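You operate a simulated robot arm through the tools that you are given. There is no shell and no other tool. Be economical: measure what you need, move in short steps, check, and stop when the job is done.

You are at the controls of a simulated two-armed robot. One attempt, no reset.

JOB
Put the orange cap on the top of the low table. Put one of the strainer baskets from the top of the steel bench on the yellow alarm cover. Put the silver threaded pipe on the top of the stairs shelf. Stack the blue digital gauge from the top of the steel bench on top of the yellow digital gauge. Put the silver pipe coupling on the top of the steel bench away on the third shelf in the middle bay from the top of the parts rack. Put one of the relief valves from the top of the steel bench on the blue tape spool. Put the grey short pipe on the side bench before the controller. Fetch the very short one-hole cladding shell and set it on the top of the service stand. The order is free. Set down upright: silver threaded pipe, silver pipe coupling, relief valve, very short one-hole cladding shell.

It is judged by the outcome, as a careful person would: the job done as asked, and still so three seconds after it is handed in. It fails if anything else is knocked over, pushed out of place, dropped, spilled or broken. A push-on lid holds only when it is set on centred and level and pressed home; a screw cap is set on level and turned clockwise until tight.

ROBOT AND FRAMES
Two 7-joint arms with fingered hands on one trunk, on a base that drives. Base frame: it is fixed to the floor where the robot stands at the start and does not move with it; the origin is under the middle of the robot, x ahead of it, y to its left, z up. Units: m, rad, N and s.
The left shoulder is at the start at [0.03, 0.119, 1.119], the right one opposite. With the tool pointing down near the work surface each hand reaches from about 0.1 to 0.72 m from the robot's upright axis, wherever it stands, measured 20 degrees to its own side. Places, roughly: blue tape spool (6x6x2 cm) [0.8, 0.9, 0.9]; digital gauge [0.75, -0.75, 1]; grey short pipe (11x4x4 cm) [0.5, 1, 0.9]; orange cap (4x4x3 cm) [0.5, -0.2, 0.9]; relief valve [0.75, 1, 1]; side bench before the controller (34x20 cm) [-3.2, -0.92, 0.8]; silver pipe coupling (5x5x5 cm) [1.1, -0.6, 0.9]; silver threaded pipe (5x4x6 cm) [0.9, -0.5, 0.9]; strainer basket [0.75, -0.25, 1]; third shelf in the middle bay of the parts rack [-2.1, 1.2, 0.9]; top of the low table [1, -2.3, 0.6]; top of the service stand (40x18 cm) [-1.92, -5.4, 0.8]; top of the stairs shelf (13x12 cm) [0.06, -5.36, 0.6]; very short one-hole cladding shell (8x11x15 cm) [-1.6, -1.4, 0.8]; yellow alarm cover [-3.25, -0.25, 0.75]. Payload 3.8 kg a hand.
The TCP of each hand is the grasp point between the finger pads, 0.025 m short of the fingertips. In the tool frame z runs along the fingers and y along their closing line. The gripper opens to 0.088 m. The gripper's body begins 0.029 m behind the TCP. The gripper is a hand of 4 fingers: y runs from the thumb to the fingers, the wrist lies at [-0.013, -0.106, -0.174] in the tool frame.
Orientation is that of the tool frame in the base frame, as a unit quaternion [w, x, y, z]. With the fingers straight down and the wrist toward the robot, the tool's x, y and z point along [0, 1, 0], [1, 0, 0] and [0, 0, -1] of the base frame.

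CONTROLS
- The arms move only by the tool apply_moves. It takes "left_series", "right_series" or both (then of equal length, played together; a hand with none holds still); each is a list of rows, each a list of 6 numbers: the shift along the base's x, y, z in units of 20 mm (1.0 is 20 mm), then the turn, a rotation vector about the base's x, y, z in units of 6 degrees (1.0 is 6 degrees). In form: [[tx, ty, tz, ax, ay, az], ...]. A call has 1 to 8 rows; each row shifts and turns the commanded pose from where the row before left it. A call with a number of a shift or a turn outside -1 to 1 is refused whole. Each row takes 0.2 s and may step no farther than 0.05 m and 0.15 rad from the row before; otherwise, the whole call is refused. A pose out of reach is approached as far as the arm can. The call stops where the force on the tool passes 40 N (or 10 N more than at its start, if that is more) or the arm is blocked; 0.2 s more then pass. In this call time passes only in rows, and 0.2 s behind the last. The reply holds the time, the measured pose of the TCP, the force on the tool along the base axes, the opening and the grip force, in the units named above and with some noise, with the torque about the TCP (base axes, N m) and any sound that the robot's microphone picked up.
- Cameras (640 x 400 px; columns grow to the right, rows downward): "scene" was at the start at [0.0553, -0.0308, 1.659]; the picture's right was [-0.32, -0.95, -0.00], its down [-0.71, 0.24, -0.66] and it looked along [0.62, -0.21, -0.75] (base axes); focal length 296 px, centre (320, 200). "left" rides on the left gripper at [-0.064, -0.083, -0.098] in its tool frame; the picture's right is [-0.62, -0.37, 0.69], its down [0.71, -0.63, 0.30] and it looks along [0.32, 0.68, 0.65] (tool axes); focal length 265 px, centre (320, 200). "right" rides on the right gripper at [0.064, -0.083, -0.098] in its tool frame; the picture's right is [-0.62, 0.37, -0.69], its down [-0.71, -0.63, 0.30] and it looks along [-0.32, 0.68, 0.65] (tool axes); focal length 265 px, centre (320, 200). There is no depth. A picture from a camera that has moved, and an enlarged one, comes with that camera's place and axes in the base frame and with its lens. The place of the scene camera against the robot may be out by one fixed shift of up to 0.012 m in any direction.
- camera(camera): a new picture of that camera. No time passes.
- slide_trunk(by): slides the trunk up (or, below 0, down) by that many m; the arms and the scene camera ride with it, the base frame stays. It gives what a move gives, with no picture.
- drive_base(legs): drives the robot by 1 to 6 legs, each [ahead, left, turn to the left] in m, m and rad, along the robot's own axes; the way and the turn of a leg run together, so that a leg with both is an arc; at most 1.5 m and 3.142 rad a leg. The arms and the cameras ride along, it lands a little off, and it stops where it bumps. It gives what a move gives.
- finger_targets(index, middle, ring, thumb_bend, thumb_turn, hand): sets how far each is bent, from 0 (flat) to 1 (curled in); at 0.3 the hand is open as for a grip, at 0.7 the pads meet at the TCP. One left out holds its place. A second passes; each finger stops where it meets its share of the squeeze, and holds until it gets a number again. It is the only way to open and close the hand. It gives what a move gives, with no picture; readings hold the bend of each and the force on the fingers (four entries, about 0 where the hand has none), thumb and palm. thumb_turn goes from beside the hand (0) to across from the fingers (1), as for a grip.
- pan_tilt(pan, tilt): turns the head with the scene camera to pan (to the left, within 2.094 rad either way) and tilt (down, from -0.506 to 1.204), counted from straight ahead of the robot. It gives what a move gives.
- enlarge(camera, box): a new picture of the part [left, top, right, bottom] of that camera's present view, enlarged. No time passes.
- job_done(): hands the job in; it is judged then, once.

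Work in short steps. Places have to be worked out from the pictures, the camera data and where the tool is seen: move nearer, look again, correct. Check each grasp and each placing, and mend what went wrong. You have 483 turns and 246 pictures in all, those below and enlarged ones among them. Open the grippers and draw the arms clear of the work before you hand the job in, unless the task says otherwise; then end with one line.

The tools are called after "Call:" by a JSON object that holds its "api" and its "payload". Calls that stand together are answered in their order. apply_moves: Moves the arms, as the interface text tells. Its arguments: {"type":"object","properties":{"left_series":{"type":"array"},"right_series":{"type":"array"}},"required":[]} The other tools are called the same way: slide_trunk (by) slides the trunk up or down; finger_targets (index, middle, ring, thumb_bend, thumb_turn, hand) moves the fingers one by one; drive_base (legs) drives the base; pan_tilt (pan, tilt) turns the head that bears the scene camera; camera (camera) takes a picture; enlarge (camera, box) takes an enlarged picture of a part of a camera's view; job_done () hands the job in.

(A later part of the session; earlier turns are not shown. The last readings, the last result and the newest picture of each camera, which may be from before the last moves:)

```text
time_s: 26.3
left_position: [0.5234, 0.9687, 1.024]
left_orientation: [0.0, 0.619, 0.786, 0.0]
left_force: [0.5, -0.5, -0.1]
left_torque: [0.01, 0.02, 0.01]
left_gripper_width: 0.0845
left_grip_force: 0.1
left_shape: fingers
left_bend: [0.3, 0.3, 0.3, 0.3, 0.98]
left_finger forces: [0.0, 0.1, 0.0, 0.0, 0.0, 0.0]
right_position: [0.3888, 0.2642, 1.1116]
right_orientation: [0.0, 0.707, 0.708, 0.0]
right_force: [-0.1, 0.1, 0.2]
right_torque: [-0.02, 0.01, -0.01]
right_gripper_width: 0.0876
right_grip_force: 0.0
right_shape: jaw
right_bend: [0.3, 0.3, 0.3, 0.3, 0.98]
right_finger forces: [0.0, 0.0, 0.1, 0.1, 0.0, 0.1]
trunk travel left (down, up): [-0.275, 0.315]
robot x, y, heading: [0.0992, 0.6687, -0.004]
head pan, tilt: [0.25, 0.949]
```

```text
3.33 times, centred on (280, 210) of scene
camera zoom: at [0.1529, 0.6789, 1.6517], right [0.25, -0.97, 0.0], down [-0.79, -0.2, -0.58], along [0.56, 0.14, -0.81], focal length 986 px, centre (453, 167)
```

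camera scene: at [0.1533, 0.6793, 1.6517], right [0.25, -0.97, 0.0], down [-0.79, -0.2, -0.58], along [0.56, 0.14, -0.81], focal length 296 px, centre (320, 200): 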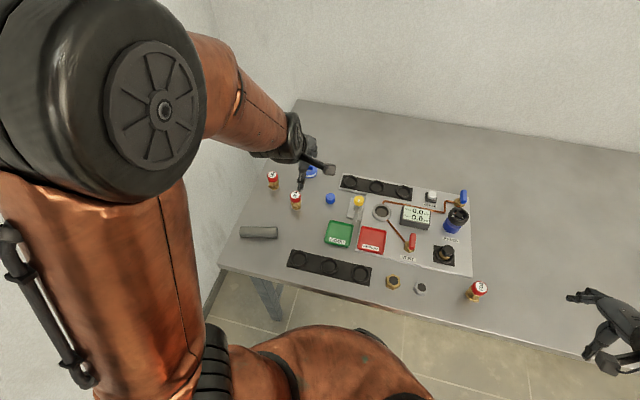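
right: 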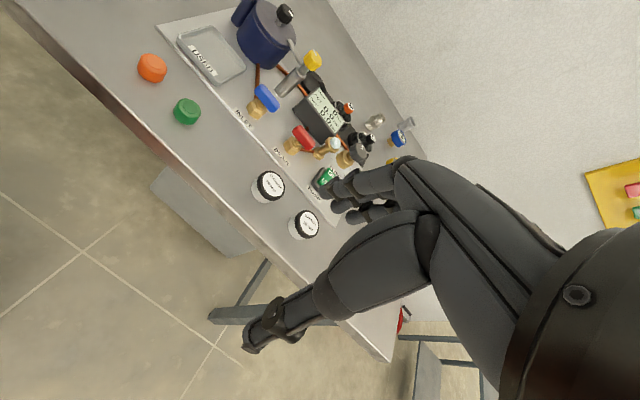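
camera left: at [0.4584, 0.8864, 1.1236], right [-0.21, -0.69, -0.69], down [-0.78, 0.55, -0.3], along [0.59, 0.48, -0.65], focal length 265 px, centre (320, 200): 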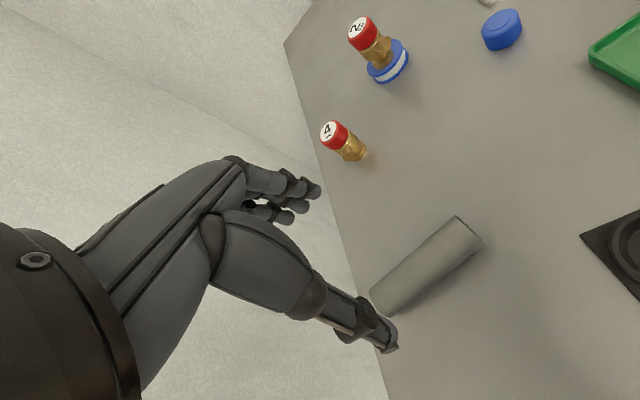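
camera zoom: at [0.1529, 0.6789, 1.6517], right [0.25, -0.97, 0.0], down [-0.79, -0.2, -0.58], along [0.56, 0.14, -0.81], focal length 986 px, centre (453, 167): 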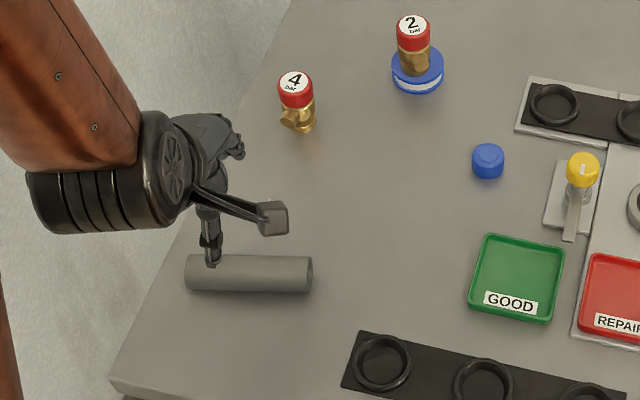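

Pipe centre is at (0.533, 0.968). I shift and descend.

Call:
{"api": "apply_moves", "payload": {"left_series": [[0.4, 0, -1, 0, 0, 0], [0, 0, -1, 0, 0, 0], [0, 0, -1, 0, 0, 0], [0, 0, -1, 0, 0, 0], [0, 0, -1, 0, 0, 0], [0, 0, -0.7, 0, 0, 0]]}}

Call:
{"api": "camera", "payload": {"camera": "left"}}

```text
time_s: 27.7
left_position: [0.5332, 0.9701, 0.9088]
left_orientation: [-0.001, 0.619, 0.786, 0.0]
left_force: [0.4, -0.6, 0.2]
left_torque: [0.01, 0.0, -0.03]
left_gripper_width: 0.0844
left_grip_force: 0.1
left_shape: fingers
left_bend: [0.3, 0.3, 0.3, 0.3, 0.98]
left_finger forces: [0.2, 0.0, 0.0, 0.0, 0.0, 0.0]
right_position: [0.3912, 0.2628, 1.1113]
right_orientation: [0.0, 0.706, 0.708, 0.0]
right_force: [-0.1, 0.4, 1.0]
right_torque: [0.01, 0.01, -0.02]
right_gripper_width: 0.0878
right_grip_force: 0.0
right_shape: jaw
right_bend: [0.3, 0.3, 0.3, 0.3, 0.98]
right_finger forces: [0.0, 0.0, 0.0, 0.0, 0.1, 0.0]
trunk travel left (down, up): [-0.275, 0.315]
robot x, y, heading: [0.1009, 0.6652, 0.001]
head pan, tilt: [0.25, 0.949]
```

```text
211 pictures are left
camera left: at [0.4676, 0.8885, 1.0076], right [-0.21, -0.69, -0.69], down [-0.78, 0.55, -0.3], along [0.59, 0.48, -0.65], focal length 265 px, centre (320, 200)
```

left: 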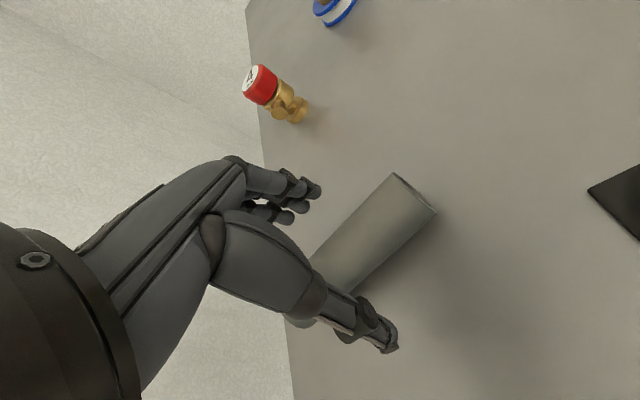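

The pipe lies between thumb and fingers. I lower to the grasp height, watching the force, then close.

Call:
{"api": "apply_moves", "payload": {"left_series": [[0, 0, -0.5, 0, 0, 0], [0, 0, -0.45, 0, 0, 0]]}}

Call:
{"api": "finger_targets", "payload": {"hand": "left", "index": 0.75, "middle": 0.75, "ring": 0.75, "thumb_bend": 0.75}}

Call:
{"api": "camera", "payload": {"camera": "left"}}

```text
time_s: 28.3
left_position: [0.5339, 0.9701, 0.8895]
left_orientation: [0.0, 0.618, 0.786, 0.0]
left_force: [0.9, 0.2, 0.7]
left_torque: [0.0, 0.01, -0.02]
left_gripper_width: 0.0846
left_grip_force: 0.1
left_shape: fingers
left_bend: [0.3, 0.3, 0.3, 0.3, 0.98]
left_finger forces: [0.1, 0.1, 0.1, 0.0, 0.0, 0.0]
right_position: [0.39, 0.2631, 1.1116]
right_orientation: [0.0, 0.706, 0.708, 0.001]
right_force: [-0.2, 0.0, -0.1]
right_torque: [-0.02, 0.01, 0.01]
right_gripper_width: 0.0875
right_grip_force: 0.1
right_shape: jaw
right_bend: [0.3, 0.3, 0.3, 0.3, 0.98]
right_finger forces: [0.1, 0.0, 0.0, 0.0, 0.0, 0.1]
trunk travel left (down, up): [-0.275, 0.315]
robot x, y, heading: [0.1017, 0.6625, 0.005]
head pan, tilt: [0.25, 0.949]
```

```text
time_s: 29.3
left_position: [0.5335, 0.9697, 0.8881]
left_orientation: [0.0, 0.618, 0.786, 0.0]
left_force: [-0.4, 0.4, -1.4]
left_torque: [-0.01, -0.01, 0.0]
left_gripper_width: 0.0236
left_grip_force: 21.7
left_shape: fingers
left_bend: [0.73, 0.73, 0.73, 0.57, 0.92]
left_finger forces: [9.4, 6.4, 5.8, 0.1, 22.5, 0.1]
right_position: [0.3904, 0.2635, 1.1108]
right_orientation: [0.001, 0.706, 0.708, 0.001]
right_force: [-0.5, -0.4, -0.4]
right_torque: [0.03, 0.07, 0.02]
right_gripper_width: 0.0874
right_grip_force: 0.1
right_shape: jaw
right_bend: [0.3, 0.3, 0.3, 0.3, 0.98]
right_finger forces: [0.0, 0.0, 0.0, 0.1, 0.0, 0.0]
trunk travel left (down, up): [-0.275, 0.315]
robot x, y, heading: [0.1061, 0.6669, 0.004]
head pan, tilt: [0.25, 0.949]
```

```text
210 pictures are left
camera left: at [0.4684, 0.8883, 0.988], right [-0.21, -0.69, -0.69], down [-0.78, 0.55, -0.3], along [0.59, 0.48, -0.65], focal length 265 px, centre (320, 200)
```

left: 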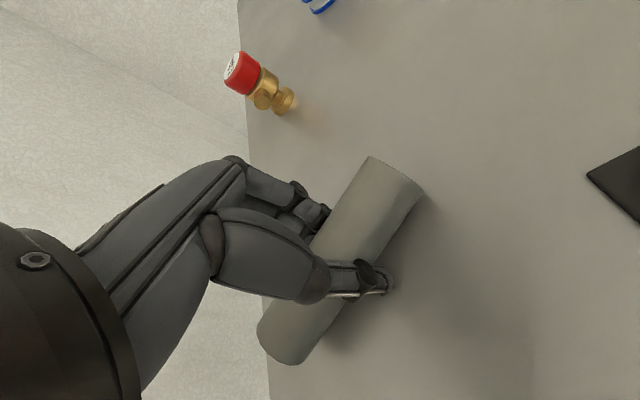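

Firm grip with all fingers. I lift 12 cm and verify.

Call:
{"api": "apply_moves", "payload": {"left_series": [[0, 0, 0.5, 0, 0, 0], [0, 0, 1, 0, 0, 0], [0, 0, 1, 0, 0, 0], [0, 0, 1, 0, 0, 0], [0, 0, 1, 0, 0, 0], [0, 0, 1, 0, 0, 0], [0, 0, 1, 0, 0, 0]]}}

Call:
{"api": "camera", "payload": {"camera": "left"}}

```text
time_s: 30.9
left_position: [0.5353, 0.9703, 1.0201]
left_orientation: [-0.001, 0.619, 0.785, -0.001]
left_force: [-0.2, 1.4, -2.7]
left_torque: [-0.02, -0.02, 0.01]
left_gripper_width: 0.0235
left_grip_force: 21.5
left_shape: fingers
left_bend: [0.73, 0.73, 0.73, 0.57, 0.92]
left_finger forces: [9.4, 6.3, 5.8, 0.0, 22.3, 0.1]
right_position: [0.3899, 0.2634, 1.1121]
right_orientation: [0.0, 0.707, 0.707, 0.0]
right_force: [0.3, 0.2, 0.4]
right_torque: [0.0, -0.03, 0.0]
right_gripper_width: 0.0878
right_grip_force: 0.0
right_shape: jaw
right_bend: [0.3, 0.3, 0.3, 0.3, 0.98]
right_finger forces: [0.0, 0.0, 0.0, 0.1, 0.0, 0.0]
trunk travel left (down, up): [-0.275, 0.315]
robot x, y, heading: [0.1003, 0.6647, 0.002]
head pan, tilt: [0.25, 0.949]
```

```text
209 pictures are left
camera left: at [0.4684, 0.8885, 1.1192], right [-0.21, -0.69, -0.69], down [-0.78, 0.55, -0.3], along [0.59, 0.48, -0.65], focal length 265 px, centre (320, 200)
```

left: 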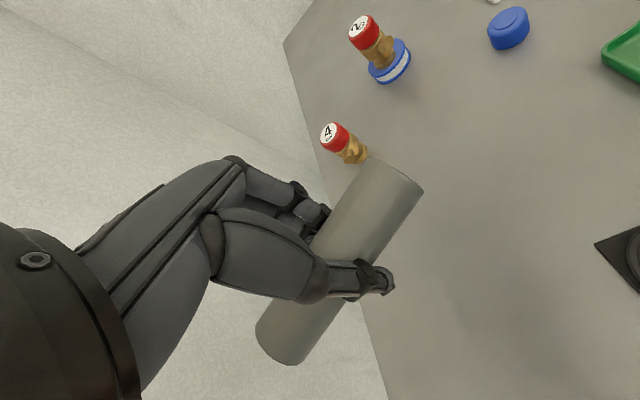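

Pipe held. I raise it a bit, back off and drive toward the right side of the room, then look around.

Call:
{"api": "apply_moves", "payload": {"left_series": [[0, -1, 1, 0, 0, 0], [0, -1, 1, 0, 0, 0], [0, -1, 1, 0, 0, 0], [0, -1, 1, 0, 0, 0], [0, -1, 1, 0, 0, 0], [0, -1, 0, 0, 0, 0]]}}

Call:
{"api": "drive_base", "payload": {"legs": [[-0.4, 0, 0], [0, -1.1, 0]]}}

Call:
{"api": "pan_tilt", "payload": {"pan": -0.9, "tilt": 0.35}}

Call:
{"api": "camera", "payload": {"camera": "scene"}}

```text
time_s: 32.3
left_position: [0.5342, 0.8507, 1.12]
left_orientation: [0.0, 0.619, 0.786, -0.001]
left_force: [0.0, -0.1, -2.3]
left_torque: [-0.02, -0.03, 0.01]
left_gripper_width: 0.0234
left_grip_force: 22.1
left_shape: fingers
left_bend: [0.73, 0.73, 0.73, 0.57, 0.92]
left_finger forces: [9.4, 6.3, 5.8, 0.0, 22.2, 0.0]
right_position: [0.3909, 0.2619, 1.1113]
right_orientation: [0.0, 0.707, 0.708, 0.0]
right_force: [-0.8, 0.3, -0.3]
right_torque: [0.02, 0.01, 0.02]
right_gripper_width: 0.0873
right_grip_force: 0.0
right_shape: jaw
right_bend: [0.3, 0.3, 0.3, 0.3, 0.98]
right_finger forces: [0.0, 0.0, 0.0, 0.1, 0.0, 0.0]
trunk travel left (down, up): [-0.275, 0.315]
robot x, y, heading: [0.1022, 0.6683, 0.002]
head pan, tilt: [0.25, 0.949]
```

```text
time_s: 40.1
left_position: [0.1609, -0.2509, 1.121]
left_orientation: [0.0, 0.601, 0.799, 0.0]
left_force: [0.9, -0.3, -2.3]
left_torque: [0.0, -0.02, -0.02]
left_gripper_width: 0.0235
left_grip_force: 22.1
left_shape: fingers
left_bend: [0.73, 0.73, 0.73, 0.57, 0.92]
left_finger forces: [9.4, 6.2, 5.8, 0.1, 22.2, 0.0]
right_position: [0.0452, -0.8442, 1.1115]
right_orientation: [0.0, 0.69, 0.723, -0.001]
right_force: [0.2, 0.6, 0.0]
right_torque: [0.0, 0.0, 0.01]
right_gripper_width: 0.0875
right_grip_force: 0.0
right_shape: jaw
right_bend: [0.3, 0.3, 0.3, 0.3, 0.98]
right_finger forces: [0.1, 0.0, 0.0, 0.0, 0.0, 0.0]
trunk travel left (down, up): [-0.275, 0.315]
robot x, y, heading: [-0.2626, -0.4543, 0.046]
head pan, tilt: [0.25, 0.949]
```

```text
time_s: 41.5
left_position: [0.1611, -0.2503, 1.12]
left_orientation: [0.0, 0.601, 0.799, 0.0]
left_force: [-0.1, 0.7, -2.3]
left_torque: [-0.01, -0.04, 0.02]
left_gripper_width: 0.0238
left_grip_force: 21.7
left_shape: fingers
left_bend: [0.73, 0.73, 0.73, 0.57, 0.92]
left_finger forces: [9.4, 6.2, 5.9, 0.0, 22.3, 0.0]
right_position: [0.0443, -0.8451, 1.1109]
right_orientation: [0.0, 0.69, 0.724, 0.0]
right_force: [-0.3, -0.1, -0.5]
right_torque: [0.03, -0.03, 0.03]
right_gripper_width: 0.0875
right_grip_force: 0.0
right_shape: jaw
right_bend: [0.3, 0.3, 0.3, 0.3, 0.98]
right_finger forces: [0.1, 0.0, 0.0, 0.0, 0.1, 0.0]
trunk travel left (down, up): [-0.275, 0.315]
robot x, y, heading: [-0.2612, -0.4535, 0.049]
head pan, tilt: [-0.901, 0.351]
```

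```text
208 pictures are left
camera scene: at [-0.219, -0.5318, 1.7029], right [-0.75, -0.66, 0.0], down [-0.23, 0.26, -0.94], along [0.62, -0.71, -0.34], focal length 296 px, centre (320, 200)
```

scene: 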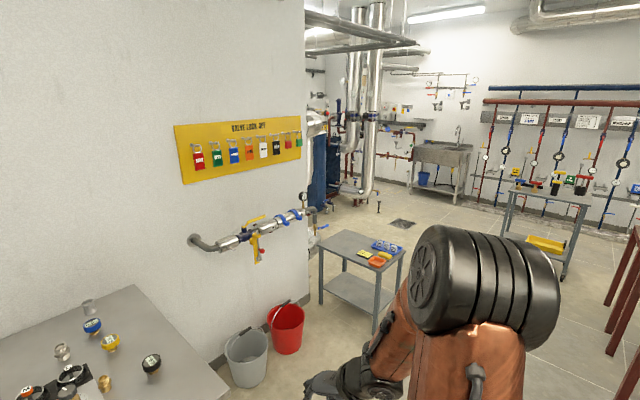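

Buckets stand near (1.06,-1.30) and (1.04,-1.60), so I need to know my base footprint; I look down.

Call:
{"api": "pan_tilt", "payload": {"pan": -1.5, "tilt": 1.2}}

Call:
{"api": "camera", "payload": {"camera": "scene"}}

```text
time_s: 42.6
left_position: [0.1604, -0.2512, 1.1198]
left_orientation: [0.0, 0.601, 0.799, 0.0]
left_force: [-0.6, -0.3, -2.3]
left_torque: [0.01, 0.02, -0.01]
left_gripper_width: 0.0234
left_grip_force: 21.5
left_shape: fingers
left_bend: [0.73, 0.73, 0.73, 0.57, 0.92]
left_finger forces: [9.4, 6.2, 5.9, 0.1, 22.2, 0.0]
right_position: [0.0445, -0.8448, 1.1118]
right_orientation: [0.0, 0.691, 0.723, 0.0]
right_force: [-0.1, -0.1, 0.0]
right_torque: [0.0, 0.0, 0.03]
right_gripper_width: 0.0875
right_grip_force: 0.0
right_shape: jaw
right_bend: [0.3, 0.3, 0.3, 0.3, 0.98]
right_finger forces: [0.0, 0.0, 0.0, 0.0, 0.0, 0.0]
trunk travel left (down, up): [-0.275, 0.315]
robot x, y, heading: [-0.259, -0.4554, 0.044]
head pan, tilt: [-1.499, 1.201]
```

```text
207 pictures are left
camera scene: at [-0.2736, -0.5173, 1.6356], right [-0.99, -0.12, 0.0], down [-0.11, 0.93, -0.36], along [0.04, -0.36, -0.93], focal length 296 px, centre (320, 200)
```

scene: 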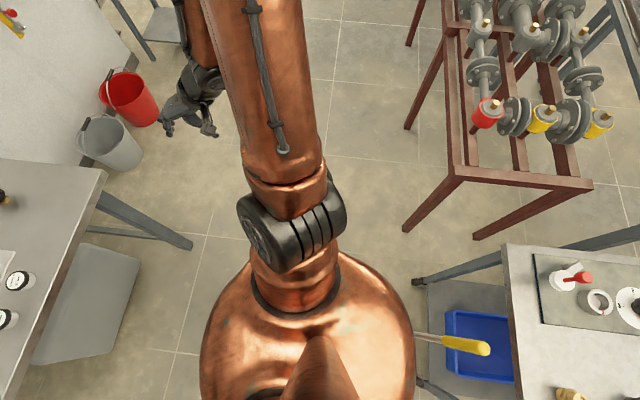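

The corridor is clear. I drive to about (0.05,-1.4), turn to face +y, and look toward the bench end and buckets.

Call:
{"api": "drive_base", "payload": {"legs": [[0, -0.95, 0], [0.27, 0, 0], [0, 0, 1.525]]}}

Call:
{"api": "pan_tilt", "payload": {"pan": -0.9, "tilt": 0.75}}

Call:
{"api": "camera", "payload": {"camera": "scene"}}

```text
time_s: 52.8
left_position: [-0.127, -0.9679, 1.1193]
left_orientation: [-0.001, -0.109, 0.994, 0.0]
left_force: [0.3, -0.1, -1.9]
left_torque: [0.02, 0.02, -0.02]
left_gripper_width: 0.0232
left_grip_force: 20.6
left_shape: fingers
left_bend: [0.73, 0.73, 0.73, 0.57, 0.92]
left_finger forces: [9.0, 6.0, 5.6, 0.0, 21.2, 0.1]
right_position: [0.4574, -1.1214, 1.112]
right_orientation: [0.001, 0.008, 1.0, 0.0]
right_force: [0.0, 0.3, -0.3]
right_torque: [0.0, 0.02, -0.01]
right_gripper_width: 0.0876
right_grip_force: 0.0
right_shape: jaw
right_bend: [0.3, 0.3, 0.3, 0.3, 0.98]
right_finger forces: [0.1, 0.1, 0.1, 0.1, 0.0, 0.0]
trunk travel left (down, up): [-0.275, 0.315]
robot x, y, heading: [0.0478, -1.4047, 1.558]
head pan, tilt: [-1.499, 1.201]
```

```text
time_s: 53.8
left_position: [-0.1274, -0.966, 1.1203]
left_orientation: [0.0, -0.108, 0.994, 0.0]
left_force: [-1.1, -0.3, -2.3]
left_torque: [0.06, 0.04, 0.02]
left_gripper_width: 0.0231
left_grip_force: 20.9
left_shape: fingers
left_bend: [0.73, 0.73, 0.73, 0.57, 0.92]
left_finger forces: [9.0, 6.0, 5.6, 0.0, 21.2, 0.0]
right_position: [0.4584, -1.1202, 1.1112]
right_orientation: [0.0, 0.007, 1.0, 0.0]
right_force: [-0.1, -0.5, 0.4]
right_torque: [-0.03, 0.02, 0.0]
right_gripper_width: 0.0875
right_grip_force: 0.1
right_shape: jaw
right_bend: [0.3, 0.3, 0.3, 0.3, 0.98]
right_finger forces: [0.0, 0.0, 0.0, 0.1, 0.1, 0.1]
trunk travel left (down, up): [-0.275, 0.315]
robot x, y, heading: [0.0505, -1.4043, 1.552]
head pan, tilt: [-0.901, 0.75]
```

```text
206 pictures are left
camera scene: at [0.1168, -1.3768, 1.6672], right [0.61, -0.79, 0.0], down [-0.54, -0.42, -0.73], along [0.58, 0.44, -0.68], focal length 296 px, centre (320, 200)
```

scene: 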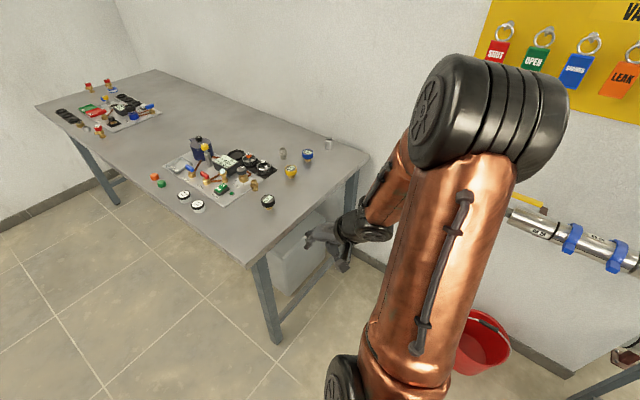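

The bench end edge is at y≈-0.865. I drive 0.4 m right and 0.1 m ahead and re-check clearances.

Call:
{"api": "drive_base", "payload": {"legs": [[0, -0.4, 0], [0.1, 0, 0]]}}

Call:
{"api": "camera", "payload": {"camera": "scene"}}

Call:
{"api": "camera", "payload": {"camera": "right"}}

```text
time_s: 57.1
left_position: [0.2728, -0.8693, 1.1202]
left_orientation: [0.0, -0.113, 0.994, -0.001]
left_force: [0.5, 0.0, -1.4]
left_torque: [0.04, 0.02, 0.0]
left_gripper_width: 0.0233
left_grip_force: 21.2
left_shape: fingers
left_bend: [0.73, 0.73, 0.73, 0.57, 0.92]
left_finger forces: [9.0, 6.1, 5.6, 0.1, 21.3, 0.1]
right_position: [0.8589, -1.0189, 1.1104]
right_orientation: [0.0, 0.003, 1.0, -0.001]
right_force: [-0.4, 0.3, -0.6]
right_torque: [0.01, 0.02, -0.03]
right_gripper_width: 0.0877
right_grip_force: 0.2
right_shape: jaw
right_bend: [0.3, 0.3, 0.3, 0.3, 0.98]
right_finger forces: [0.1, 0.0, 0.0, 0.0, 0.0, 0.0]
trunk travel left (down, up): [-0.275, 0.315]
robot x, y, heading: [0.4585, -1.301, 1.562]
head pan, tilt: [-0.901, 0.75]
```

```text
205 pictures are left
camera scene: at [0.5201, -1.2767, 1.6672], right [0.62, -0.79, 0.0], down [-0.54, -0.42, -0.73], along [0.58, 0.45, -0.68], focal length 296 px, centre (320, 200)
```

scene: 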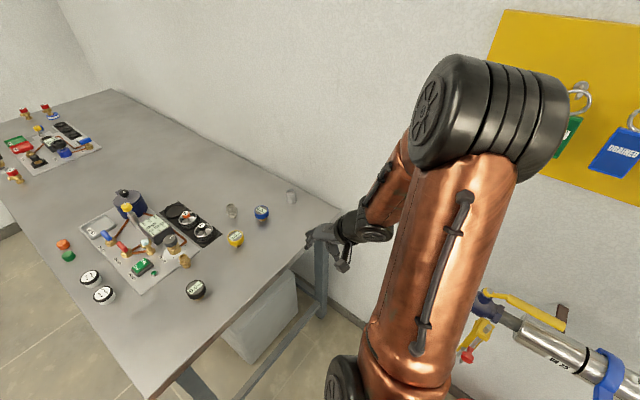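

```text
204 pictures are left
camera right: at [0.7934, -1.1012, 1.2093], right [0.62, 0.36, 0.69], down [0.71, -0.64, -0.3], along [0.33, 0.68, -0.65], focal length 265 px, centre (320, 200)
```

right: 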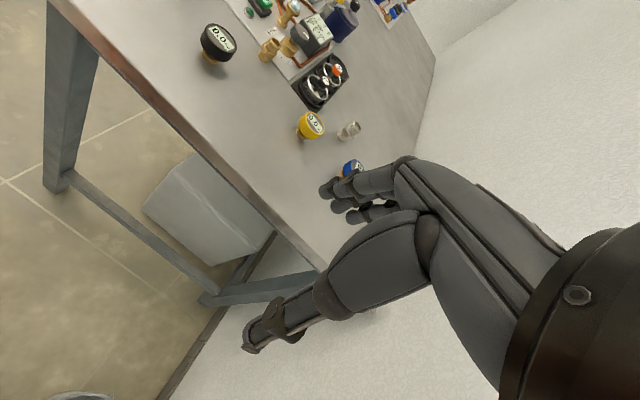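

I creep closer: 0.12 m right and 0.12 m ahead.

Call:
{"api": "drive_base", "payload": {"legs": [[0, -0.12, 0], [0.12, 0, 0]]}}

Call:
{"api": "camera", "payload": {"camera": "scene"}}

Call:
{"api": "camera", "payload": {"camera": "right"}}

```text
time_s: 59.2
left_position: [0.3907, -0.7487, 1.1194]
left_orientation: [0.0, -0.114, 0.994, 0.0]
left_force: [-0.3, 0.0, -2.7]
left_torque: [0.02, -0.01, 0.0]
left_gripper_width: 0.0236
left_grip_force: 21.6
left_shape: fingers
left_bend: [0.73, 0.73, 0.73, 0.57, 0.92]
left_finger forces: [8.9, 6.1, 5.6, 0.0, 21.3, 0.1]
right_position: [0.9762, -0.8952, 1.1119]
right_orientation: [0.0, 0.005, 1.0, -0.001]
right_force: [-0.5, 0.4, -0.6]
right_torque: [-0.06, 0.0, 0.01]
right_gripper_width: 0.0875
right_grip_force: 0.0
right_shape: jaw
right_bend: [0.3, 0.3, 0.3, 0.3, 0.98]
right_finger forces: [0.0, 0.0, 0.0, 0.1, 0.1, 0.1]
trunk travel left (down, up): [-0.275, 0.315]
robot x, y, heading: [0.5722, -1.1804, 1.564]
head pan, tilt: [-0.901, 0.75]
```

```text
203 pictures are left
camera scene: at [0.6375, -1.1541, 1.6672], right [0.62, -0.79, 0.0], down [-0.54, -0.42, -0.73], along [0.58, 0.45, -0.68], focal length 296 px, centre (320, 200)
```

scene: 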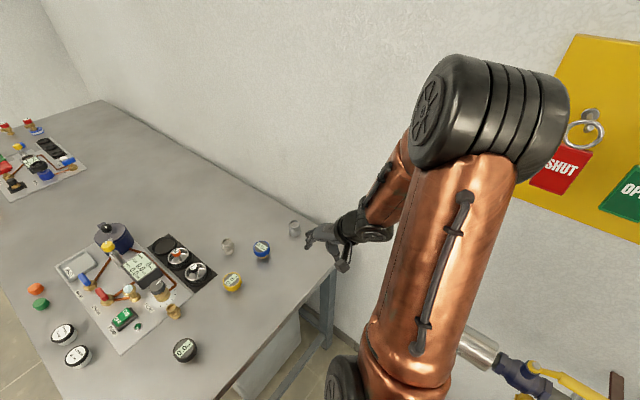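

```text
202 pictures are left
camera right: at [0.9109, -0.9785, 1.2095], right [0.62, 0.36, 0.69], down [0.71, -0.64, -0.3], along [0.33, 0.68, -0.65], focal length 265 px, centre (320, 200)
```

right: 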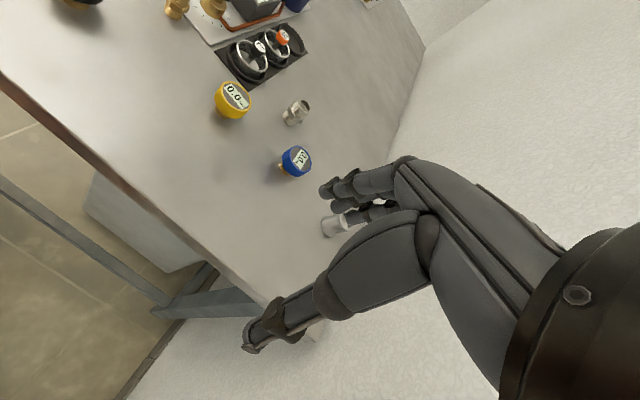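

Good standing place. I zoom on the gauges to understand their shape.

Call:
{"api": "enlarge", "payload": {"camera": "right", "box": [190, 60, 350, 200]}}

Call:
{"api": "enlarge", "payload": {"camera": "scene", "box": [160, 210, 320, 310]}}

```text
2.86 times, centred on (270, 130) of right
camera zoom: at [0.9109, -0.9785, 1.2095], right [0.62, 0.36, 0.69], down [0.71, -0.64, -0.3], along [0.33, 0.68, -0.65], focal length 758 px, centre (463, 400)
```

zoom: 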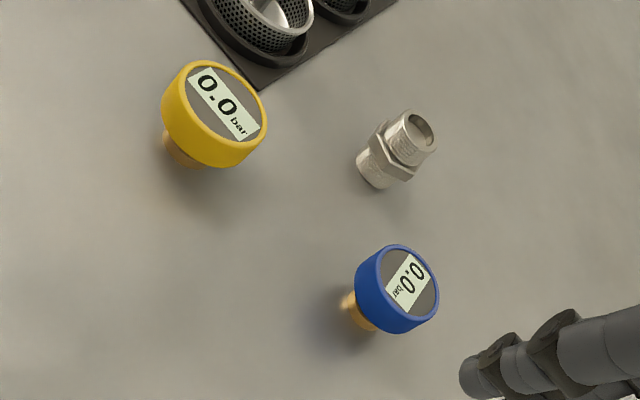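

```text
4.00 times, centred on (240, 260) of scene
camera zoom: at [0.6375, -1.1541, 1.6672], right [0.62, -0.79, 0.0], down [-0.54, -0.42, -0.73], along [0.58, 0.45, -0.68], focal length 1184 px, centre (640, -40)
```

zoom: 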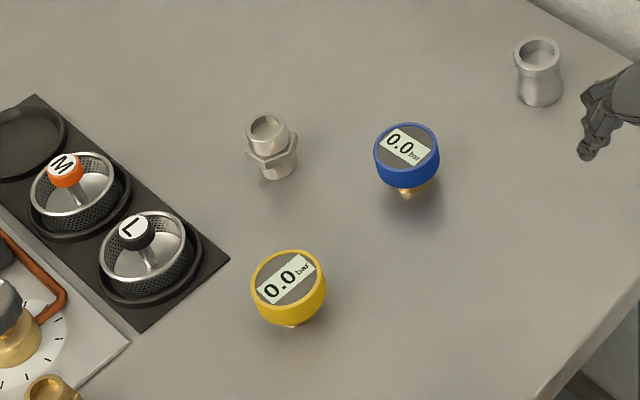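

Gauges are flat discs on stems: blue top centre (0.986,-0.652,0.928), yellow (0.854,-0.672,0.928). I move the right hand above the blue gauge.

Call:
{"api": "apply_moves", "payload": {"right_series": [[0.07, 1, -0.3, 0, 0, 0], [0.07, 1, -0.3, 0, 0, 0], [0.07, 1, -0.3, 0, 0, 0], [0.07, 1, -0.3, 0, 0, 0], [0.07, 1, -0.3, 0, 0, 0], [0.07, 1, -0.3, 0, 0, 0], [0.07, 1, -0.3, 0, 0, 0], [0.07, 1, -0.3, 0, 0, 0]]}}

Call:
{"api": "apply_moves", "payload": {"right_series": [[0, 1, -0.5, 0, 0, 0], [0, 1, -0.5, 0, 0, 0], [0, 1, -0.5, 0, 0, 0], [0, 1, -0.5, 0, 0, 0]]}}

Call:
{"api": "camera", "payload": {"camera": "right"}}

Call:
{"api": "camera", "payload": {"camera": "scene"}}

```text
time_s: 61.0
left_position: [0.3907, -0.748, 1.1201]
left_orientation: [0.0, -0.113, 0.994, -0.001]
left_force: [0.3, -0.6, -3.0]
left_torque: [0.01, 0.05, 0.02]
left_gripper_width: 0.0233
left_grip_force: 20.7
left_shape: fingers
left_bend: [0.73, 0.73, 0.73, 0.57, 0.92]
left_finger forces: [9.0, 6.1, 5.6, 0.1, 21.3, 0.0]
right_position: [0.9902, -0.7358, 1.0638]
right_orientation: [-0.001, 0.005, 1.0, -0.001]
right_force: [-0.2, -0.2, -0.5]
right_torque: [-0.03, 0.01, 0.0]
right_gripper_width: 0.0875
right_grip_force: 0.0
right_shape: jaw
right_bend: [0.3, 0.3, 0.3, 0.3, 0.98]
right_finger forces: [0.1, 0.0, 0.0, 0.0, 0.1, 0.0]
trunk travel left (down, up): [-0.275, 0.315]
robot x, y, heading: [0.5731, -1.1819, 1.561]
head pan, tilt: [-0.901, 0.75]
```

```text
time_s: 62.0
left_position: [0.39, -0.7458, 1.1198]
left_orientation: [0.0, -0.112, 0.994, -0.001]
left_force: [0.8, 0.8, -1.8]
left_torque: [0.03, 0.01, 0.01]
left_gripper_width: 0.0233
left_grip_force: 20.5
left_shape: fingers
left_bend: [0.73, 0.73, 0.73, 0.57, 0.92]
left_finger forces: [9.1, 5.9, 5.6, 0.0, 21.3, 0.0]
right_position: [0.9884, -0.6548, 1.0216]
right_orientation: [0.0, 0.005, 1.0, -0.001]
right_force: [-0.1, -0.6, -0.4]
right_torque: [0.01, -0.01, -0.01]
right_gripper_width: 0.0878
right_grip_force: 0.1
right_shape: jaw
right_bend: [0.3, 0.3, 0.3, 0.3, 0.98]
right_finger forces: [0.1, 0.0, 0.0, 0.0, 0.1, 0.0]
trunk travel left (down, up): [-0.275, 0.315]
robot x, y, heading: [0.5709, -1.1805, 1.562]
head pan, tilt: [-0.901, 0.75]
```

```text
199 pictures are left
camera right: at [0.9222, -0.7378, 1.1199], right [0.62, 0.36, 0.69], down [0.71, -0.64, -0.3], along [0.33, 0.68, -0.65], focal length 265 px, centre (320, 200)
```

right: 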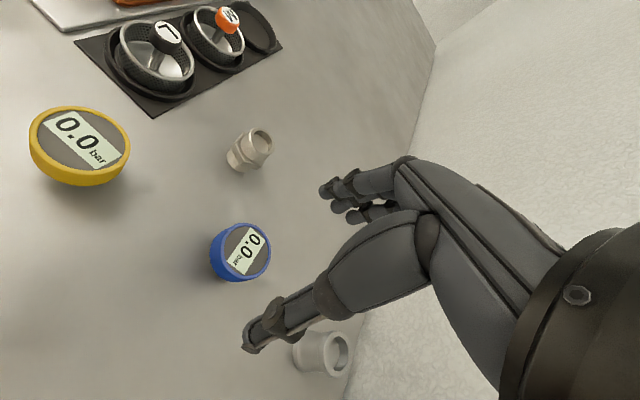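

```text
198 pictures are left
camera scene: at [0.6376, -1.1536, 1.6672], right [0.62, -0.79, 0.0], down [-0.54, -0.42, -0.73], along [0.58, 0.45, -0.68], focal length 296 px, centre (320, 200)
```

scene: 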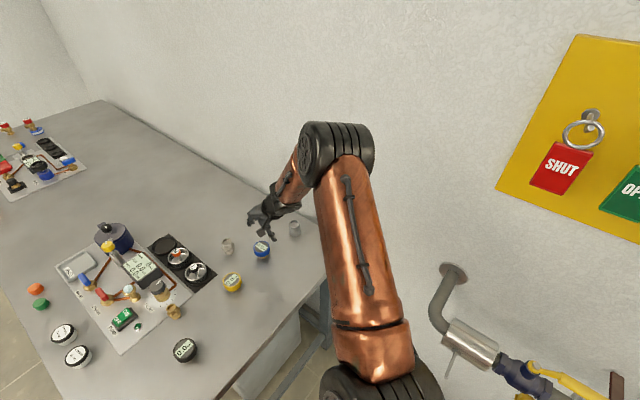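

Refined blue gauge estimate is (0.988,-0.632,~0.91). I shift and descend partway, then look again.

Call:
{"api": "apply_moves", "payload": {"right_series": [[0, 0.5, -1, 0, 0, 0], [0, 0.5, -1, 0, 0, 0], [0, 0, -0.8, 0, 0, 0]]}}

Call:
{"api": "camera", "payload": {"camera": "right"}}

Call:
{"api": "enlarge", "payload": {"camera": "scene", "box": [190, 170, 330, 290]}}

```text
time_s: 62.8
left_position: [0.3906, -0.747, 1.1196]
left_orientation: [0.0, -0.113, 0.994, 0.0]
left_force: [-0.5, 0.2, -3.5]
left_torque: [0.0, 0.02, 0.02]
left_gripper_width: 0.0231
left_grip_force: 20.5
left_shape: fingers
left_bend: [0.73, 0.73, 0.73, 0.57, 0.92]
left_finger forces: [9.0, 6.0, 5.6, 0.0, 21.2, 0.0]
right_position: [0.9887, -0.6365, 0.9668]
right_orientation: [0.001, 0.003, 1.0, 0.0]
right_force: [0.2, 0.4, 0.2]
right_torque: [0.0, -0.02, 0.02]
right_gripper_width: 0.0875
right_grip_force: 0.1
right_shape: jaw
right_bend: [0.3, 0.3, 0.3, 0.3, 0.98]
right_finger forces: [0.0, 0.0, 0.0, 0.0, 0.1, 0.1]
trunk travel left (down, up): [-0.275, 0.315]
robot x, y, heading: [0.5709, -1.1813, 1.564]
head pan, tilt: [-0.901, 0.75]
```

```text
197 pictures are left
camera right: at [0.9223, -0.7204, 1.0647], right [0.62, 0.36, 0.69], down [0.71, -0.64, -0.3], along [0.33, 0.68, -0.65], focal length 265 px, centre (320, 200)
```

right: 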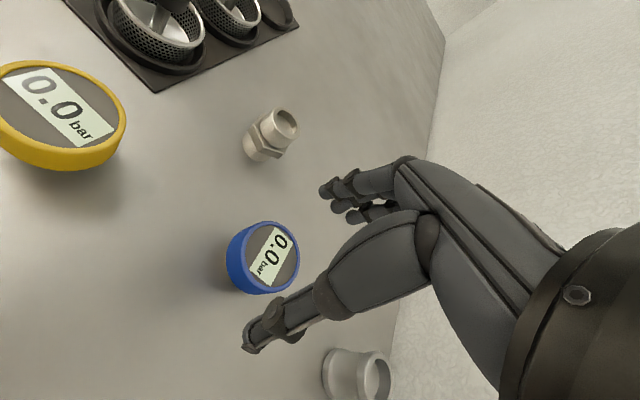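

```text
3.33 times, centred on (260, 230) of scene
camera zoom: at [0.6383, -1.1549, 1.6672], right [0.62, -0.79, 0.0], down [-0.54, -0.42, -0.73], along [0.58, 0.45, -0.68], focal length 986 px, centre (520, 100)
```

zoom: 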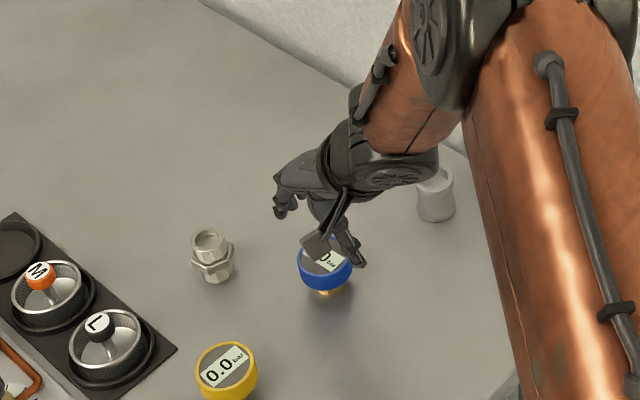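

Gauge aligned under the TCP at (0.987,-0.635). I descend to head height and close.

Call:
{"api": "apply_moves", "payload": {"right_series": [[0, 0.05, -1, 0, 0, 0], [0, 0, -1, 0, 0, 0], [0, 0, -1, 0, 0, 0], [0, 0, -0.2, 0, 0, 0]]}}

Call:
{"api": "camera", "payload": {"camera": "right"}}

```text
time_s: 63.8
left_position: [0.3912, -0.7485, 1.1206]
left_orientation: [0.0, -0.114, 0.994, -0.001]
left_force: [-0.5, -0.6, -2.2]
left_torque: [0.01, 0.02, -0.02]
left_gripper_width: 0.0231
left_grip_force: 20.6
left_shape: fingers
left_bend: [0.73, 0.73, 0.73, 0.57, 0.92]
left_finger forces: [9.0, 6.0, 5.4, 0.0, 21.4, 0.0]
right_position: [0.99, -0.6349, 0.9038]
right_orientation: [0.0, 0.004, 1.0, 0.0]
right_force: [-0.7, -0.2, 0.7]
right_torque: [0.02, 0.0, 0.0]
right_gripper_width: 0.0874
right_grip_force: 0.1
right_shape: jaw
right_bend: [0.3, 0.3, 0.3, 0.3, 0.98]
right_finger forces: [0.1, 0.1, 0.1, 0.0, 0.1, 0.1]
trunk travel left (down, up): [-0.275, 0.315]
robot x, y, heading: [0.5718, -1.1813, 1.563]
head pan, tilt: [-0.901, 0.75]
```

```text
195 pictures are left
camera right: at [0.9226, -0.7183, 1.0015], right [0.62, 0.36, 0.69], down [0.71, -0.64, -0.3], along [0.33, 0.68, -0.65], focal length 265 px, centre (320, 200)
```

right: 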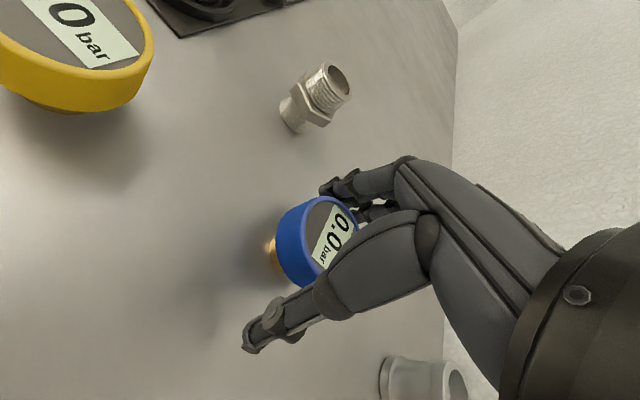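

Face at z≈0.911 and TCP at 0.903 – good. I close the right hand.

Call:
{"api": "finger_targets", "payload": {"hand": "right", "index": 0.7, "middle": 0.7, "ring": 0.7, "thumb_bend": 0.7}}

Call:
{"api": "camera", "payload": {"camera": "right"}}

```text
time_s: 64.8
left_position: [0.3893, -0.7474, 1.1188]
left_orientation: [0.0, -0.113, 0.994, -0.001]
left_force: [-0.6, -0.9, -3.1]
left_torque: [0.01, 0.02, 0.0]
left_gripper_width: 0.0232
left_grip_force: 21.1
left_shape: fingers
left_bend: [0.73, 0.73, 0.73, 0.57, 0.92]
left_finger forces: [9.0, 6.0, 5.5, 0.1, 21.5, 0.0]
right_position: [0.9871, -0.6358, 0.9036]
right_orientation: [0.0, 0.004, 1.0, 0.0]
right_force: [-0.8, -0.3, -1.3]
right_torque: [0.02, -0.03, -0.04]
right_gripper_width: 0.0399
right_grip_force: 19.4
right_shape: fingers
right_bend: [0.57, 0.6, 0.63, 0.5, 0.94]
right_finger forces: [7.1, 8.1, 4.6, 0.0, 19.4, 0.1]
trunk travel left (down, up): [-0.275, 0.315]
robot x, y, heading: [0.5734, -1.1833, 1.566]
head pan, tilt: [-0.901, 0.75]
```

```text
194 pictures are left
camera right: at [0.9226, -0.7182, 1.0014], right [0.62, 0.36, 0.69], down [0.71, -0.64, -0.3], along [0.33, 0.68, -0.65], focal length 265 px, centre (320, 200)
```

right: 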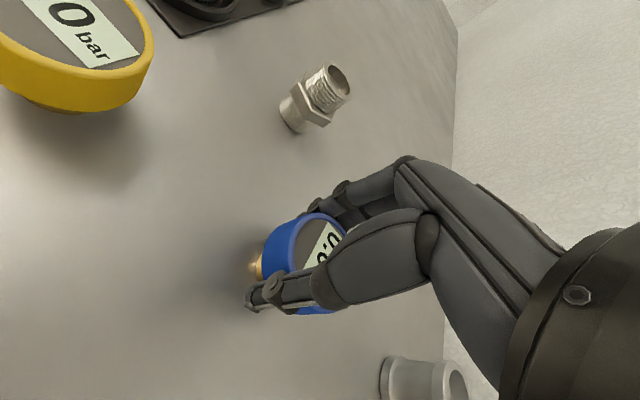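

Gripped. I lift it 8 cm and inspect.

Call:
{"api": "apply_moves", "payload": {"right_series": [[0, 0, 0.5, 0, 0, 0], [0, 0, 1, 0, 0, 0], [0, 0, 1, 0, 0, 0], [0, 0, 1, 0, 0, 0], [0, 0, 0.5, 0, 0, 0]]}}

Call:
{"api": "camera", "payload": {"camera": "right"}}

Call:
{"api": "enlarge", "payload": {"camera": "scene", "box": [190, 150, 330, 290]}}

```text
time_s: 66.0
left_position: [0.3917, -0.7471, 1.1196]
left_orientation: [0.0, -0.113, 0.994, -0.001]
left_force: [-0.7, -0.2, -2.4]
left_torque: [0.04, 0.02, 0.03]
left_gripper_width: 0.023
left_grip_force: 20.6
left_shape: fingers
left_bend: [0.73, 0.73, 0.73, 0.57, 0.92]
left_finger forces: [9.0, 6.0, 5.5, 0.1, 21.4, 0.1]
right_position: [0.9873, -0.6349, 0.9839]
right_orientation: [0.0, 0.004, 1.0, -0.002]
right_force: [-0.2, -0.5, -2.3]
right_torque: [0.01, 0.02, 0.0]
right_gripper_width: 0.0397
right_grip_force: 19.4
right_shape: fingers
right_bend: [0.57, 0.6, 0.63, 0.5, 0.94]
right_finger forces: [7.1, 8.1, 4.6, 0.1, 19.3, 0.0]
trunk travel left (down, up): [-0.275, 0.315]
robot x, y, heading: [0.5699, -1.1804, 1.559]
head pan, tilt: [-0.901, 0.75]
```

```text
193 pictures are left
camera right: at [0.9222, -0.7179, 1.0823], right [0.62, 0.36, 0.69], down [0.71, -0.64, -0.3], along [0.33, 0.68, -0.65], focal length 265 px, centre (320, 200)
```

right: 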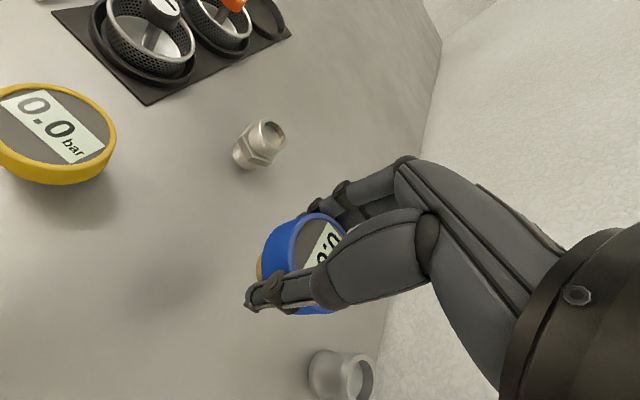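

```text
2.86 times, centred on (260, 220) of scene
camera zoom: at [0.6379, -1.1544, 1.6672], right [0.62, -0.79, 0.0], down [-0.54, -0.42, -0.73], along [0.58, 0.45, -0.68], focal length 845 px, centre (491, 143)
```

zoom: 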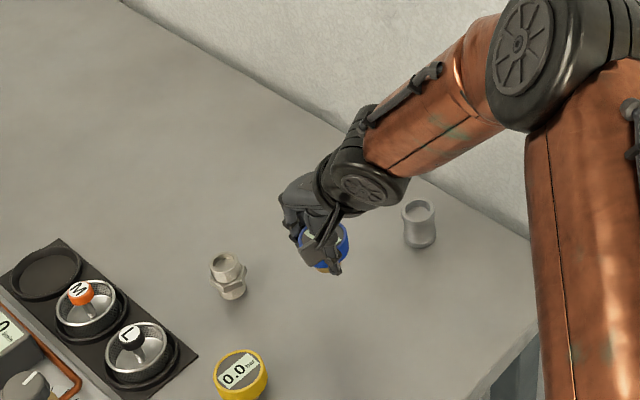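

Blue held level, slightly toward the thumb. Yellow is at about (0.855,-0.655, top 0.911). I carry blue above yellow.

Call:
{"api": "apply_moves", "payload": {"right_series": [[-0.9, -0.07, 0, 0, 0, 0], [-0.9, -0.07, 0, 0, 0, 0], [-0.9, -0.07, 0, 0, 0, 0], [-0.9, -0.07, 0, 0, 0, 0], [-0.9, -0.07, 0, 0, 0, 0], [-0.9, -0.07, 0, 0, 0, 0], [-0.9, -0.07, 0, 0, 0, 0]]}}

Call:
{"api": "camera", "payload": {"camera": "right"}}

Call:
{"api": "enlarge", "payload": {"camera": "scene", "box": [170, 190, 310, 310]}}

```text
time_s: 67.6
left_position: [0.3901, -0.7473, 1.1215]
left_orientation: [-0.001, -0.113, 0.994, -0.002]
left_force: [-0.2, 0.9, -2.5]
left_torque: [0.01, -0.01, -0.01]
left_gripper_width: 0.0231
left_grip_force: 21.3
left_shape: fingers
left_bend: [0.73, 0.73, 0.73, 0.57, 0.92]
left_finger forces: [9.0, 6.0, 5.4, 0.1, 21.3, 0.0]
right_position: [0.8612, -0.6442, 0.9829]
right_orientation: [0.001, 0.004, 1.0, 0.0]
right_force: [0.3, 0.2, -2.5]
right_torque: [0.03, -0.01, 0.01]
right_gripper_width: 0.0393
right_grip_force: 19.4
right_shape: fingers
right_bend: [0.57, 0.6, 0.63, 0.5, 0.94]
right_finger forces: [7.0, 8.1, 4.5, 0.0, 19.1, 0.0]
trunk travel left (down, up): [-0.275, 0.315]
robot x, y, heading: [0.5702, -1.1798, 1.567]
head pan, tilt: [-0.901, 0.75]
```

```text
191 pictures are left
camera right: at [0.7947, -0.7275, 1.0802], right [0.62, 0.36, 0.69], down [0.71, -0.64, -0.3], along [0.33, 0.68, -0.65], focal length 265 px, centre (320, 200)
```

right: 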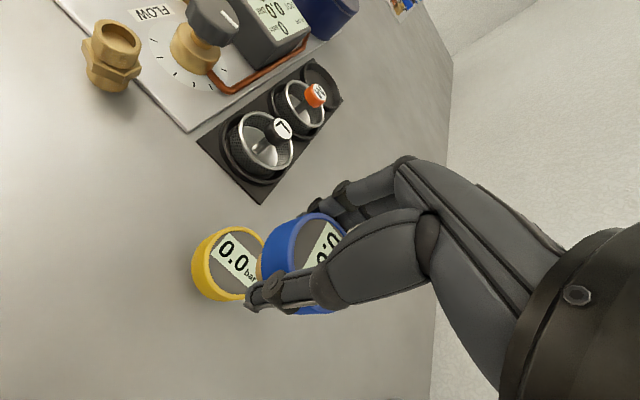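

```text
3.33 times, centred on (240, 250) of scene
camera zoom: at [0.6372, -1.1545, 1.6673], right [0.62, -0.79, 0.0], down [-0.54, -0.42, -0.73], along [0.58, 0.45, -0.68], focal length 986 px, centre (587, 33)
```

zoom: 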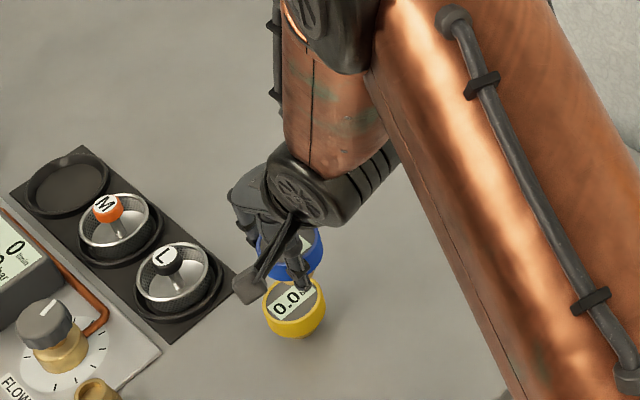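

Both views say blue is ~8 mm too near (−y) and slightly +x. I correct by (−4,+8) mm and lower 2 cm, then check.

Call:
{"api": "apply_moves", "payload": {"right_series": [[-0.2, 0.4, -0.5, 0, 0, 0], [0, 0, -0.5, 0, 0, 0]]}}

Call:
{"api": "camera", "payload": {"camera": "right"}}

Call:
{"api": "enlarge", "payload": {"camera": "scene", "box": [210, 220, 290, 300]}}

```text
time_s: 68.2
left_position: [0.3905, -0.7475, 1.1199]
left_orientation: [-0.001, -0.114, 0.994, -0.001]
left_force: [-0.2, 0.2, -2.9]
left_torque: [0.0, 0.0, 0.0]
left_gripper_width: 0.0233
left_grip_force: 21.2
left_shape: fingers
left_bend: [0.73, 0.73, 0.73, 0.57, 0.92]
left_finger forces: [9.0, 6.0, 5.5, 0.1, 21.3, 0.0]
right_position: [0.8581, -0.6364, 0.9608]
right_orientation: [0.001, 0.004, 1.0, -0.001]
right_force: [0.5, 0.1, -1.8]
right_torque: [0.03, 0.01, 0.02]
right_gripper_width: 0.0399
right_grip_force: 19.5
right_shape: fingers
right_bend: [0.57, 0.6, 0.63, 0.5, 0.94]
right_finger forces: [7.1, 8.1, 4.6, 0.0, 19.2, 0.0]
trunk travel left (down, up): [-0.275, 0.315]
robot x, y, heading: [0.5705, -1.1844, 1.564]
head pan, tilt: [-0.901, 0.75]
```

```text
189 pictures are left
camera right: at [0.7923, -0.7197, 1.0597], right [0.62, 0.36, 0.69], down [0.71, -0.64, -0.3], along [0.33, 0.68, -0.65], focal length 265 px, centre (320, 200)
```

right: 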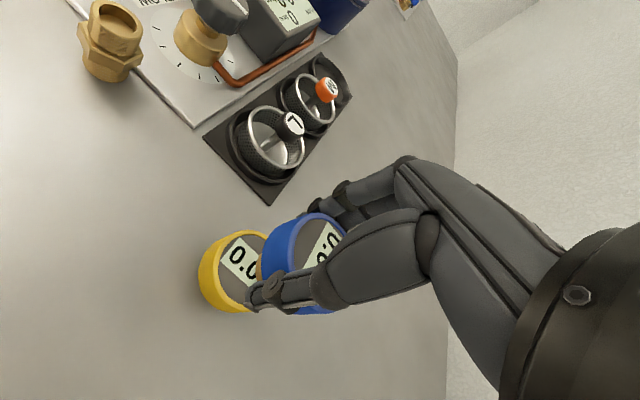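

```text
5.00 times, centred on (250, 260) of scene
camera zoom: at [0.6383, -1.1547, 1.6672], right [0.62, -0.79, 0.0], down [-0.54, -0.42, -0.73], along [0.58, 0.45, -0.68], focal length 1479 px, centre (670, -100)
```

zoom: 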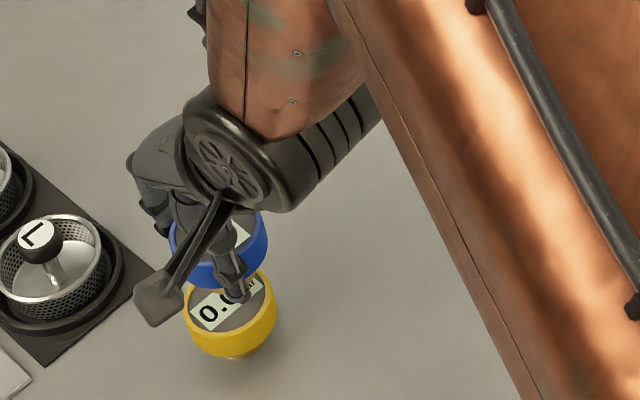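

Both cameras now agree blue sits about (+11,+4) mm off yellow. I correct and re-check.

Call:
{"api": "apply_moves", "payload": {"right_series": [[-0.55, -0.2, 0, 0, 0, 0]]}}

Call:
{"api": "enlarge", "payload": {"camera": "right", "box": [170, 180, 370, 330]}}

Call:
{"api": "enlarge", "payload": {"camera": "scene", "box": [210, 220, 290, 300]}}

```text
time_s: 68.6
left_position: [0.3901, -0.748, 1.1199]
left_orientation: [0.0, -0.113, 0.994, 0.0]
left_force: [0.0, -0.1, -2.0]
left_torque: [0.03, 0.0, -0.01]
left_gripper_width: 0.0232
left_grip_force: 20.9
left_shape: fingers
left_bend: [0.73, 0.73, 0.73, 0.57, 0.92]
left_finger forces: [9.0, 6.0, 5.4, 0.1, 21.3, 0.0]
right_position: [0.8458, -0.642, 0.9625]
right_orientation: [0.0, 0.004, 1.0, 0.0]
right_force: [0.5, 0.3, -2.5]
right_torque: [0.0, 0.03, 0.01]
right_gripper_width: 0.0397
right_grip_force: 19.7
right_shape: fingers
right_bend: [0.57, 0.6, 0.63, 0.5, 0.94]
right_finger forces: [7.0, 8.1, 4.7, 0.0, 19.1, 0.0]
trunk travel left (down, up): [-0.275, 0.315]
robot x, y, heading: [0.5709, -1.1848, 1.563]
head pan, tilt: [-0.901, 0.75]
```

```text
2.67 times, centred on (270, 255) of right
camera zoom: at [0.7802, -0.7243, 1.0605], right [0.62, 0.36, 0.69], down [0.71, -0.64, -0.3], along [0.33, 0.68, -0.65], focal length 708 px, centre (453, 53)
```

zoom: 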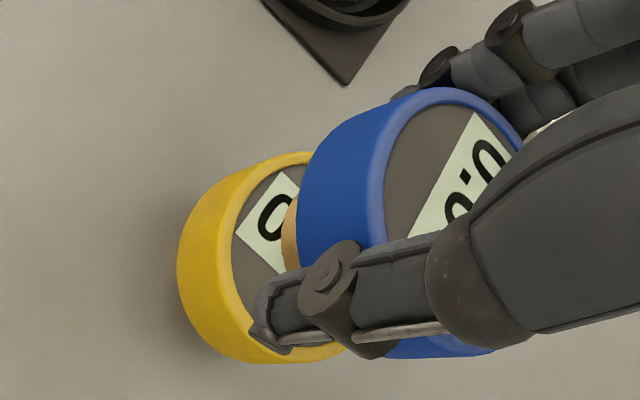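

```text
5.00 times, centred on (250, 260) of scene
camera zoom: at [0.6371, -1.1546, 1.6673], right [0.62, -0.79, 0.0], down [-0.54, -0.42, -0.73], along [0.58, 0.45, -0.68], focal length 1479 px, centre (670, -100)
```

zoom: 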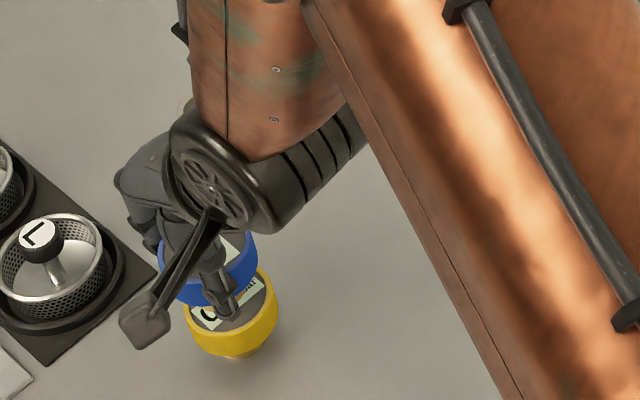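

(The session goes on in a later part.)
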